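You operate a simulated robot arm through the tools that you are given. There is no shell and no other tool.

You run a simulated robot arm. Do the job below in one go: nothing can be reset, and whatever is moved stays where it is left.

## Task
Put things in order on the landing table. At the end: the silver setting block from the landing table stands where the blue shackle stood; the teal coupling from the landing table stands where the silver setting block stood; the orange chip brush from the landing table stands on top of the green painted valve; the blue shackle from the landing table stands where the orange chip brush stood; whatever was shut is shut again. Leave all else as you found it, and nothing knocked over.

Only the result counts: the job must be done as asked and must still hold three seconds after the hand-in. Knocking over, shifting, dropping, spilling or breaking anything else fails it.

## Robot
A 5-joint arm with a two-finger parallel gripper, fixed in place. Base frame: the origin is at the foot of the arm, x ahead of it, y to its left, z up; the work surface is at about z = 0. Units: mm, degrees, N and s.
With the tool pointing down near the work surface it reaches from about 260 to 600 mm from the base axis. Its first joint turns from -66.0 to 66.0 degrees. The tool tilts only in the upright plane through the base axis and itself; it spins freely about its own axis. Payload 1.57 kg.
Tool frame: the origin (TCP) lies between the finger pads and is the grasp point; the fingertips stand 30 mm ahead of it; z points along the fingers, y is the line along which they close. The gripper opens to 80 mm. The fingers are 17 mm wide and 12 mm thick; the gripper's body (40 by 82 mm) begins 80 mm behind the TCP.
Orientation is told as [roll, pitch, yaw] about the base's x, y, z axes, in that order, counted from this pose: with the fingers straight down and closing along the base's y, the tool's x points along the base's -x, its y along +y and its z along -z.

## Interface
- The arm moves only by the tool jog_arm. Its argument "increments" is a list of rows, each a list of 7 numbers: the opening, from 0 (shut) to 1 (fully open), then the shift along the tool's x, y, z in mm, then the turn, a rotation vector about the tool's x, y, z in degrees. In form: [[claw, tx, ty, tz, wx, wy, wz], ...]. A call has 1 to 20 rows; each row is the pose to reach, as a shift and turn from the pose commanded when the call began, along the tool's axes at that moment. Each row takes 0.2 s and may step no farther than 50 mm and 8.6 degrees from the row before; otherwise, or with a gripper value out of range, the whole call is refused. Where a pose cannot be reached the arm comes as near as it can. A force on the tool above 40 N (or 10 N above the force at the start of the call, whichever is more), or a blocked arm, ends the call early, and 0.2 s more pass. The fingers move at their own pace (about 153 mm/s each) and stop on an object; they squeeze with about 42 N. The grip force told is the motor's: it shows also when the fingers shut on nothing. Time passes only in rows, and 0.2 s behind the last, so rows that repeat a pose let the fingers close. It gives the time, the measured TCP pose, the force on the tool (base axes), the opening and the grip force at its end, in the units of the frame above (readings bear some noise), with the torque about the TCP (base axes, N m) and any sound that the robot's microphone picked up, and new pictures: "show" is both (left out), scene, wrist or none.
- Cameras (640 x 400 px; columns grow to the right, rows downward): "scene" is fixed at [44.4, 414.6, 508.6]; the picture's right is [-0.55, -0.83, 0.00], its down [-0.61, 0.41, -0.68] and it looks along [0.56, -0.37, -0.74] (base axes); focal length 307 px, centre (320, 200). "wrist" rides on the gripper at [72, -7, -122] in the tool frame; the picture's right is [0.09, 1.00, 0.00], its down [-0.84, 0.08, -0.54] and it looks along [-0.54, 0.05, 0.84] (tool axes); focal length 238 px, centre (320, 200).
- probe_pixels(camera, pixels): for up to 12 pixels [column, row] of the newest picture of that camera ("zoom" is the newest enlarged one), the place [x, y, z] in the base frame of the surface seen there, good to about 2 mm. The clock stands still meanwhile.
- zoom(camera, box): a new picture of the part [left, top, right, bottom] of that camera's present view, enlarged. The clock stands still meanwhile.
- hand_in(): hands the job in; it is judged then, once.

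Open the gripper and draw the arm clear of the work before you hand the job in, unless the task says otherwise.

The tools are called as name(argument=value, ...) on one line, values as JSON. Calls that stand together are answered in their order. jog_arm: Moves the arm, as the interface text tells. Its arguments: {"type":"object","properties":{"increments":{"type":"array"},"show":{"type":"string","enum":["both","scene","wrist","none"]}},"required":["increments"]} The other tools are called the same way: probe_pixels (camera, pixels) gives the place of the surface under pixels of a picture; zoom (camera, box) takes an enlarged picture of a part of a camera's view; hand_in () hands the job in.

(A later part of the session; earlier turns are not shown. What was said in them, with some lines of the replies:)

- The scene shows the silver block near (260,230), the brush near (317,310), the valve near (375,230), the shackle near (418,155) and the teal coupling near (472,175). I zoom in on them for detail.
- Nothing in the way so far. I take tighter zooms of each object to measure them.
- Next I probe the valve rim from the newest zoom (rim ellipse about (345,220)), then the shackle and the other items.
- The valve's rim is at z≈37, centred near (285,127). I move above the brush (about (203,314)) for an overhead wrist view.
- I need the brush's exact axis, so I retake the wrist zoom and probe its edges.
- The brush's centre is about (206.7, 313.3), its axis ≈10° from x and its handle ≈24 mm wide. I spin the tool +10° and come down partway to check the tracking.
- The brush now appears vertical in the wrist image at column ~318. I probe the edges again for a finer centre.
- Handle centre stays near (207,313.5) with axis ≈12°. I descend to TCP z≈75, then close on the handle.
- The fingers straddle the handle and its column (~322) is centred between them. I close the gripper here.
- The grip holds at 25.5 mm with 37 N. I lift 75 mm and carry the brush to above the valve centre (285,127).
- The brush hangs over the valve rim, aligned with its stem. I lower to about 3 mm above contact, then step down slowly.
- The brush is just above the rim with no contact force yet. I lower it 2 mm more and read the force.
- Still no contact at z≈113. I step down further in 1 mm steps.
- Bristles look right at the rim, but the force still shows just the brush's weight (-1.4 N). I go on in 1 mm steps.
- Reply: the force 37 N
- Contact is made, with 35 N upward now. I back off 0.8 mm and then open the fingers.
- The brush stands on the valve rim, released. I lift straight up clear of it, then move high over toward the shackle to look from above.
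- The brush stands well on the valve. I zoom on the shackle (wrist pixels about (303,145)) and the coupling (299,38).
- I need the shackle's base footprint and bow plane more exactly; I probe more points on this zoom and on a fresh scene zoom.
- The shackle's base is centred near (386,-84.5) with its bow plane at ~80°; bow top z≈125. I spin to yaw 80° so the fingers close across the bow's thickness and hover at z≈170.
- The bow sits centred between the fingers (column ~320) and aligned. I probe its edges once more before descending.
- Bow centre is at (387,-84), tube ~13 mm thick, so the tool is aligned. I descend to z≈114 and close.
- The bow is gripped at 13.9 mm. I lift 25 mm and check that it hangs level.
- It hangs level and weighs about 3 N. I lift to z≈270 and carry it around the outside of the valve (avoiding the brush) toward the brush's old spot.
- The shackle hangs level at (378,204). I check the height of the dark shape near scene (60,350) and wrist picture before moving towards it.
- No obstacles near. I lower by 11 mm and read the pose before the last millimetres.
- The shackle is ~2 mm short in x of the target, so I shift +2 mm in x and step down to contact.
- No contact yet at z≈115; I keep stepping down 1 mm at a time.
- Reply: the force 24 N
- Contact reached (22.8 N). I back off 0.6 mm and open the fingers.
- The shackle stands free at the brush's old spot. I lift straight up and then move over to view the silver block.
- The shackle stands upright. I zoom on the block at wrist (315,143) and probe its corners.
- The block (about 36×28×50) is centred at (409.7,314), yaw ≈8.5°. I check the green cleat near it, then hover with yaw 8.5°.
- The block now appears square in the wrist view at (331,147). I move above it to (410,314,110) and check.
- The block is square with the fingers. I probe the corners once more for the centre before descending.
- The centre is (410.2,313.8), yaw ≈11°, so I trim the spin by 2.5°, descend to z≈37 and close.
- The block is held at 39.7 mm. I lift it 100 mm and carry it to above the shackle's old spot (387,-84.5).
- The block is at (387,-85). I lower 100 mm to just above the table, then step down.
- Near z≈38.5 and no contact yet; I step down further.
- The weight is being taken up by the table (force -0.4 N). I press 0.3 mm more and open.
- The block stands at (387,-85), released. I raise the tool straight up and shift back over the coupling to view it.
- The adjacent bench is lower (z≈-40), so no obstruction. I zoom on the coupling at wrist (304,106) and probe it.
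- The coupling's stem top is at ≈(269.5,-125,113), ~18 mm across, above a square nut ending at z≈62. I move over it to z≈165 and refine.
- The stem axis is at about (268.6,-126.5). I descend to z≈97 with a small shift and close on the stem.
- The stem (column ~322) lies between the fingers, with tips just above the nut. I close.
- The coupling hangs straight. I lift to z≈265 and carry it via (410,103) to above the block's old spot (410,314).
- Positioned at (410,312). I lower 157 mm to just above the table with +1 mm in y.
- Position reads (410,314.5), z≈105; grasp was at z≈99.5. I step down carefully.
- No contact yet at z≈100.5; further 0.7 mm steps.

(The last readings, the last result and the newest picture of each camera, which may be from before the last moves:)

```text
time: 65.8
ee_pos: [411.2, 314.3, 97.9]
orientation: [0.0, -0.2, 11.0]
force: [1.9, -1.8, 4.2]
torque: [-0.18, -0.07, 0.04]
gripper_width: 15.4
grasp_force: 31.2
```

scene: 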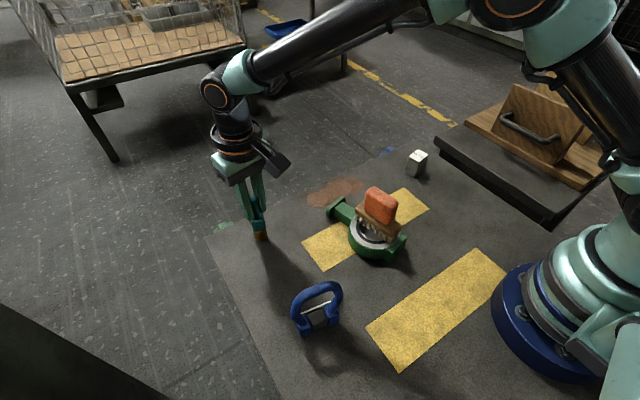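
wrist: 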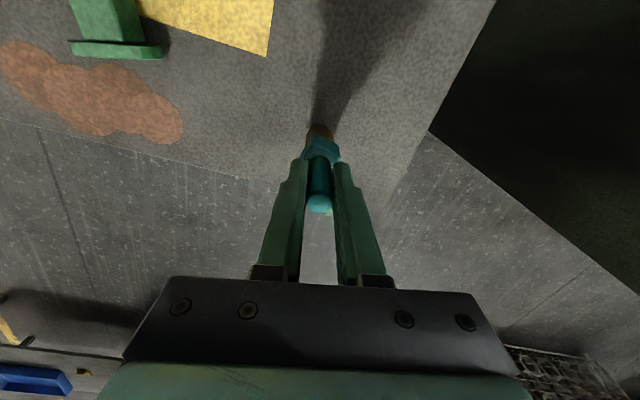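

Contact is made (4.2 N up). I open the fingers gently and look.

jog_arm(increments=[[0.25, 0, 0, 0, 0, 0, 0], [0.5, 0, 0, 0, 0, 0, 0], [0.75, 0, 0, 0, 0, 0, 0], [0.75, 0, 0, 0, 0, 0, 0]])

zoom(camera="scene", box=[200, 140, 320, 260])

```text
time: 66.8
ee_pos: [411.0, 314.3, 98.3]
orientation: [0.0, 0.0, 10.9]
force: [-0.6, -0.3, -0.3]
torque: [0.01, -0.01, -0.03]
gripper_width: 60.0
grasp_force: 0.1
```

scene: 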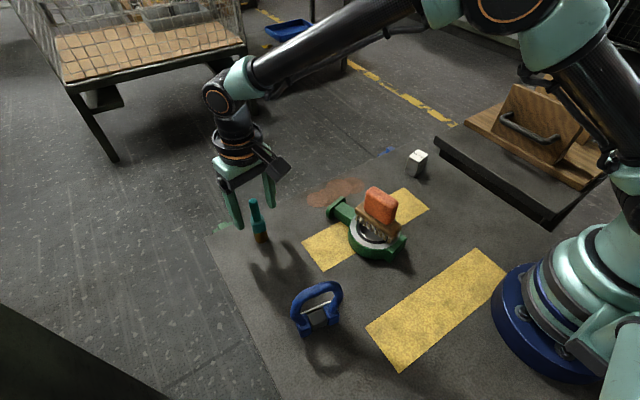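
wrist: 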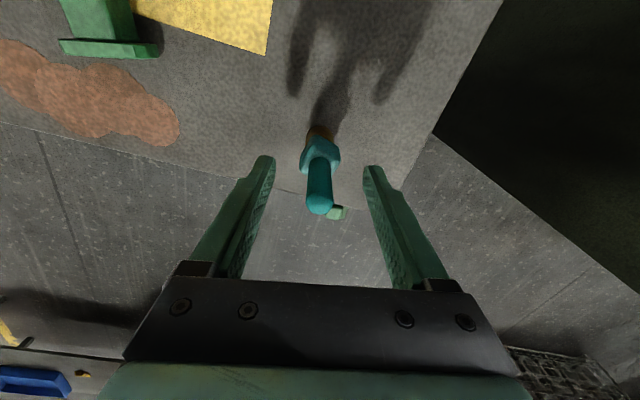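

```text
3.33 times, centred on (260, 200) of scene
```

zoom: 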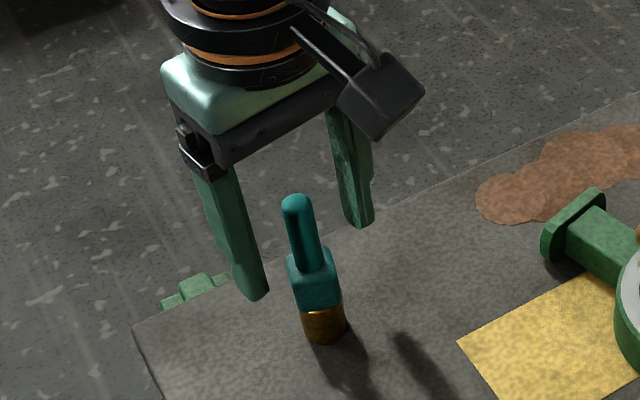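

The coupling stands upright on its own. I lift straight up, draw back to a clear position, and check everything.

jog_arm(increments=[[0.75, 0, 0, -10, 0, 0, 0], [0.75, 0, 0, -45, 0, 0, 0], [0.75, 0, 0, -90, 0, 0, 0], [0.75, 0, 0, -135, 0, 0, 0], [0.75, 0, 0, -175, 0, 0, 0], [1, 20, -25, -190, 0, 0, 0], [1, 40, -60, -200, 0, 0, 0], [1, 60, -100, -200, 0, 0, 0], [1, 60, -100, -200, 0, 0, 0], [1, 60, -100, -200, 0, 0, 0]])

zoom(camera="scene", box=[220, 130, 460, 350])

probe_pixels(camera="wrist", pixels=[[320, 200]])

```text
time: 69.0
ee_pos: [373.2, 208.5, 300.0]
orientation: [0.0, 0.0, 11.0]
force: [-0.5, -0.5, -0.6]
torque: [0.01, 0.01, -0.01]
gripper_width: 79.9
grasp_force: 0.1
```

scene: 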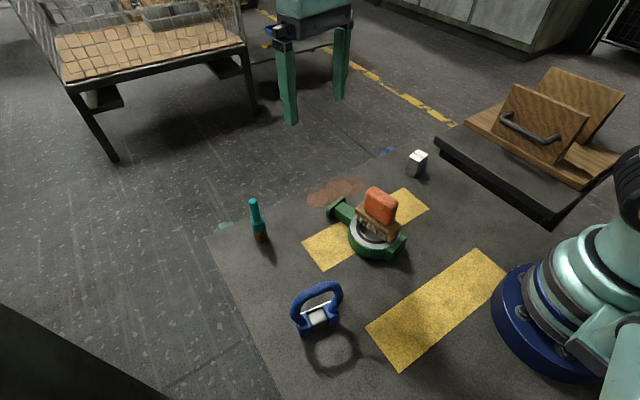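
wrist: 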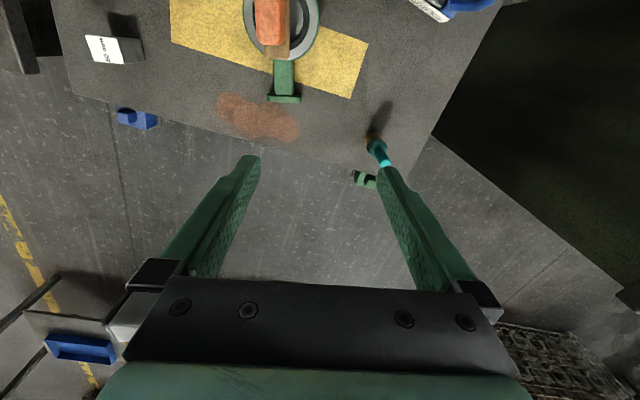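

```text
1.82 times, centred on (340, 240) of scene
```

zoom: 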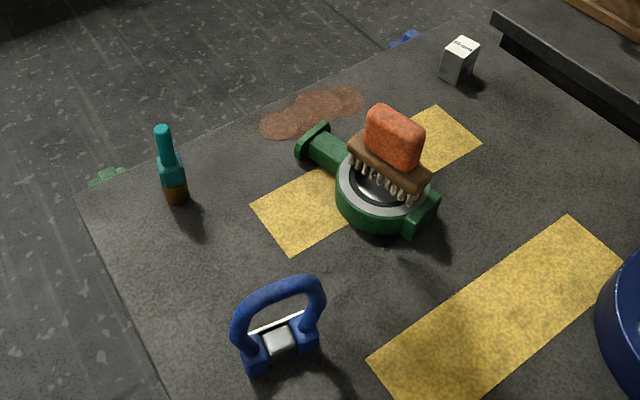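

```text
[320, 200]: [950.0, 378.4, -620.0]
```

All four items stand in place: coupling at (258,222), shackle at (317,308), block at (416,163), and the brush on the valve at (378,210). The arm is clear, the gripper is open and nothing was opened along the way, so I hand in.

hand_in()

```text
The job is handed in.
```

All four moves on the landing table are done and the job is handed in. I don't have the verdict, only my own last look.

| Item | Where it stands now | Target spot |
|---|---|---|
| Orange chip brush | on the valve rim, centred at about (285, 127) | on top of the green painted valve |
| Blue shackle | about (207, 313) | where the chip brush stood |
| Silver setting block | about (387, -85) | where the shackle stood |
| Teal coupling | about (411, 314) | where the setting block stood |

- **Position:** I judge each item to be within about 2 mm of its target, going by the arm's readings and the probes.
- **Condition:** In the last pictures all four stood upright, and the valve looked unmoved. I did not probe the valve again after setting the brush on it. That briefly pressed down with about 35 N.
- **Shut things:** I opened nothing, so there was nothing to shut again.
- **Arm:** It was drawn up clear with the gripper open before the hand-in.
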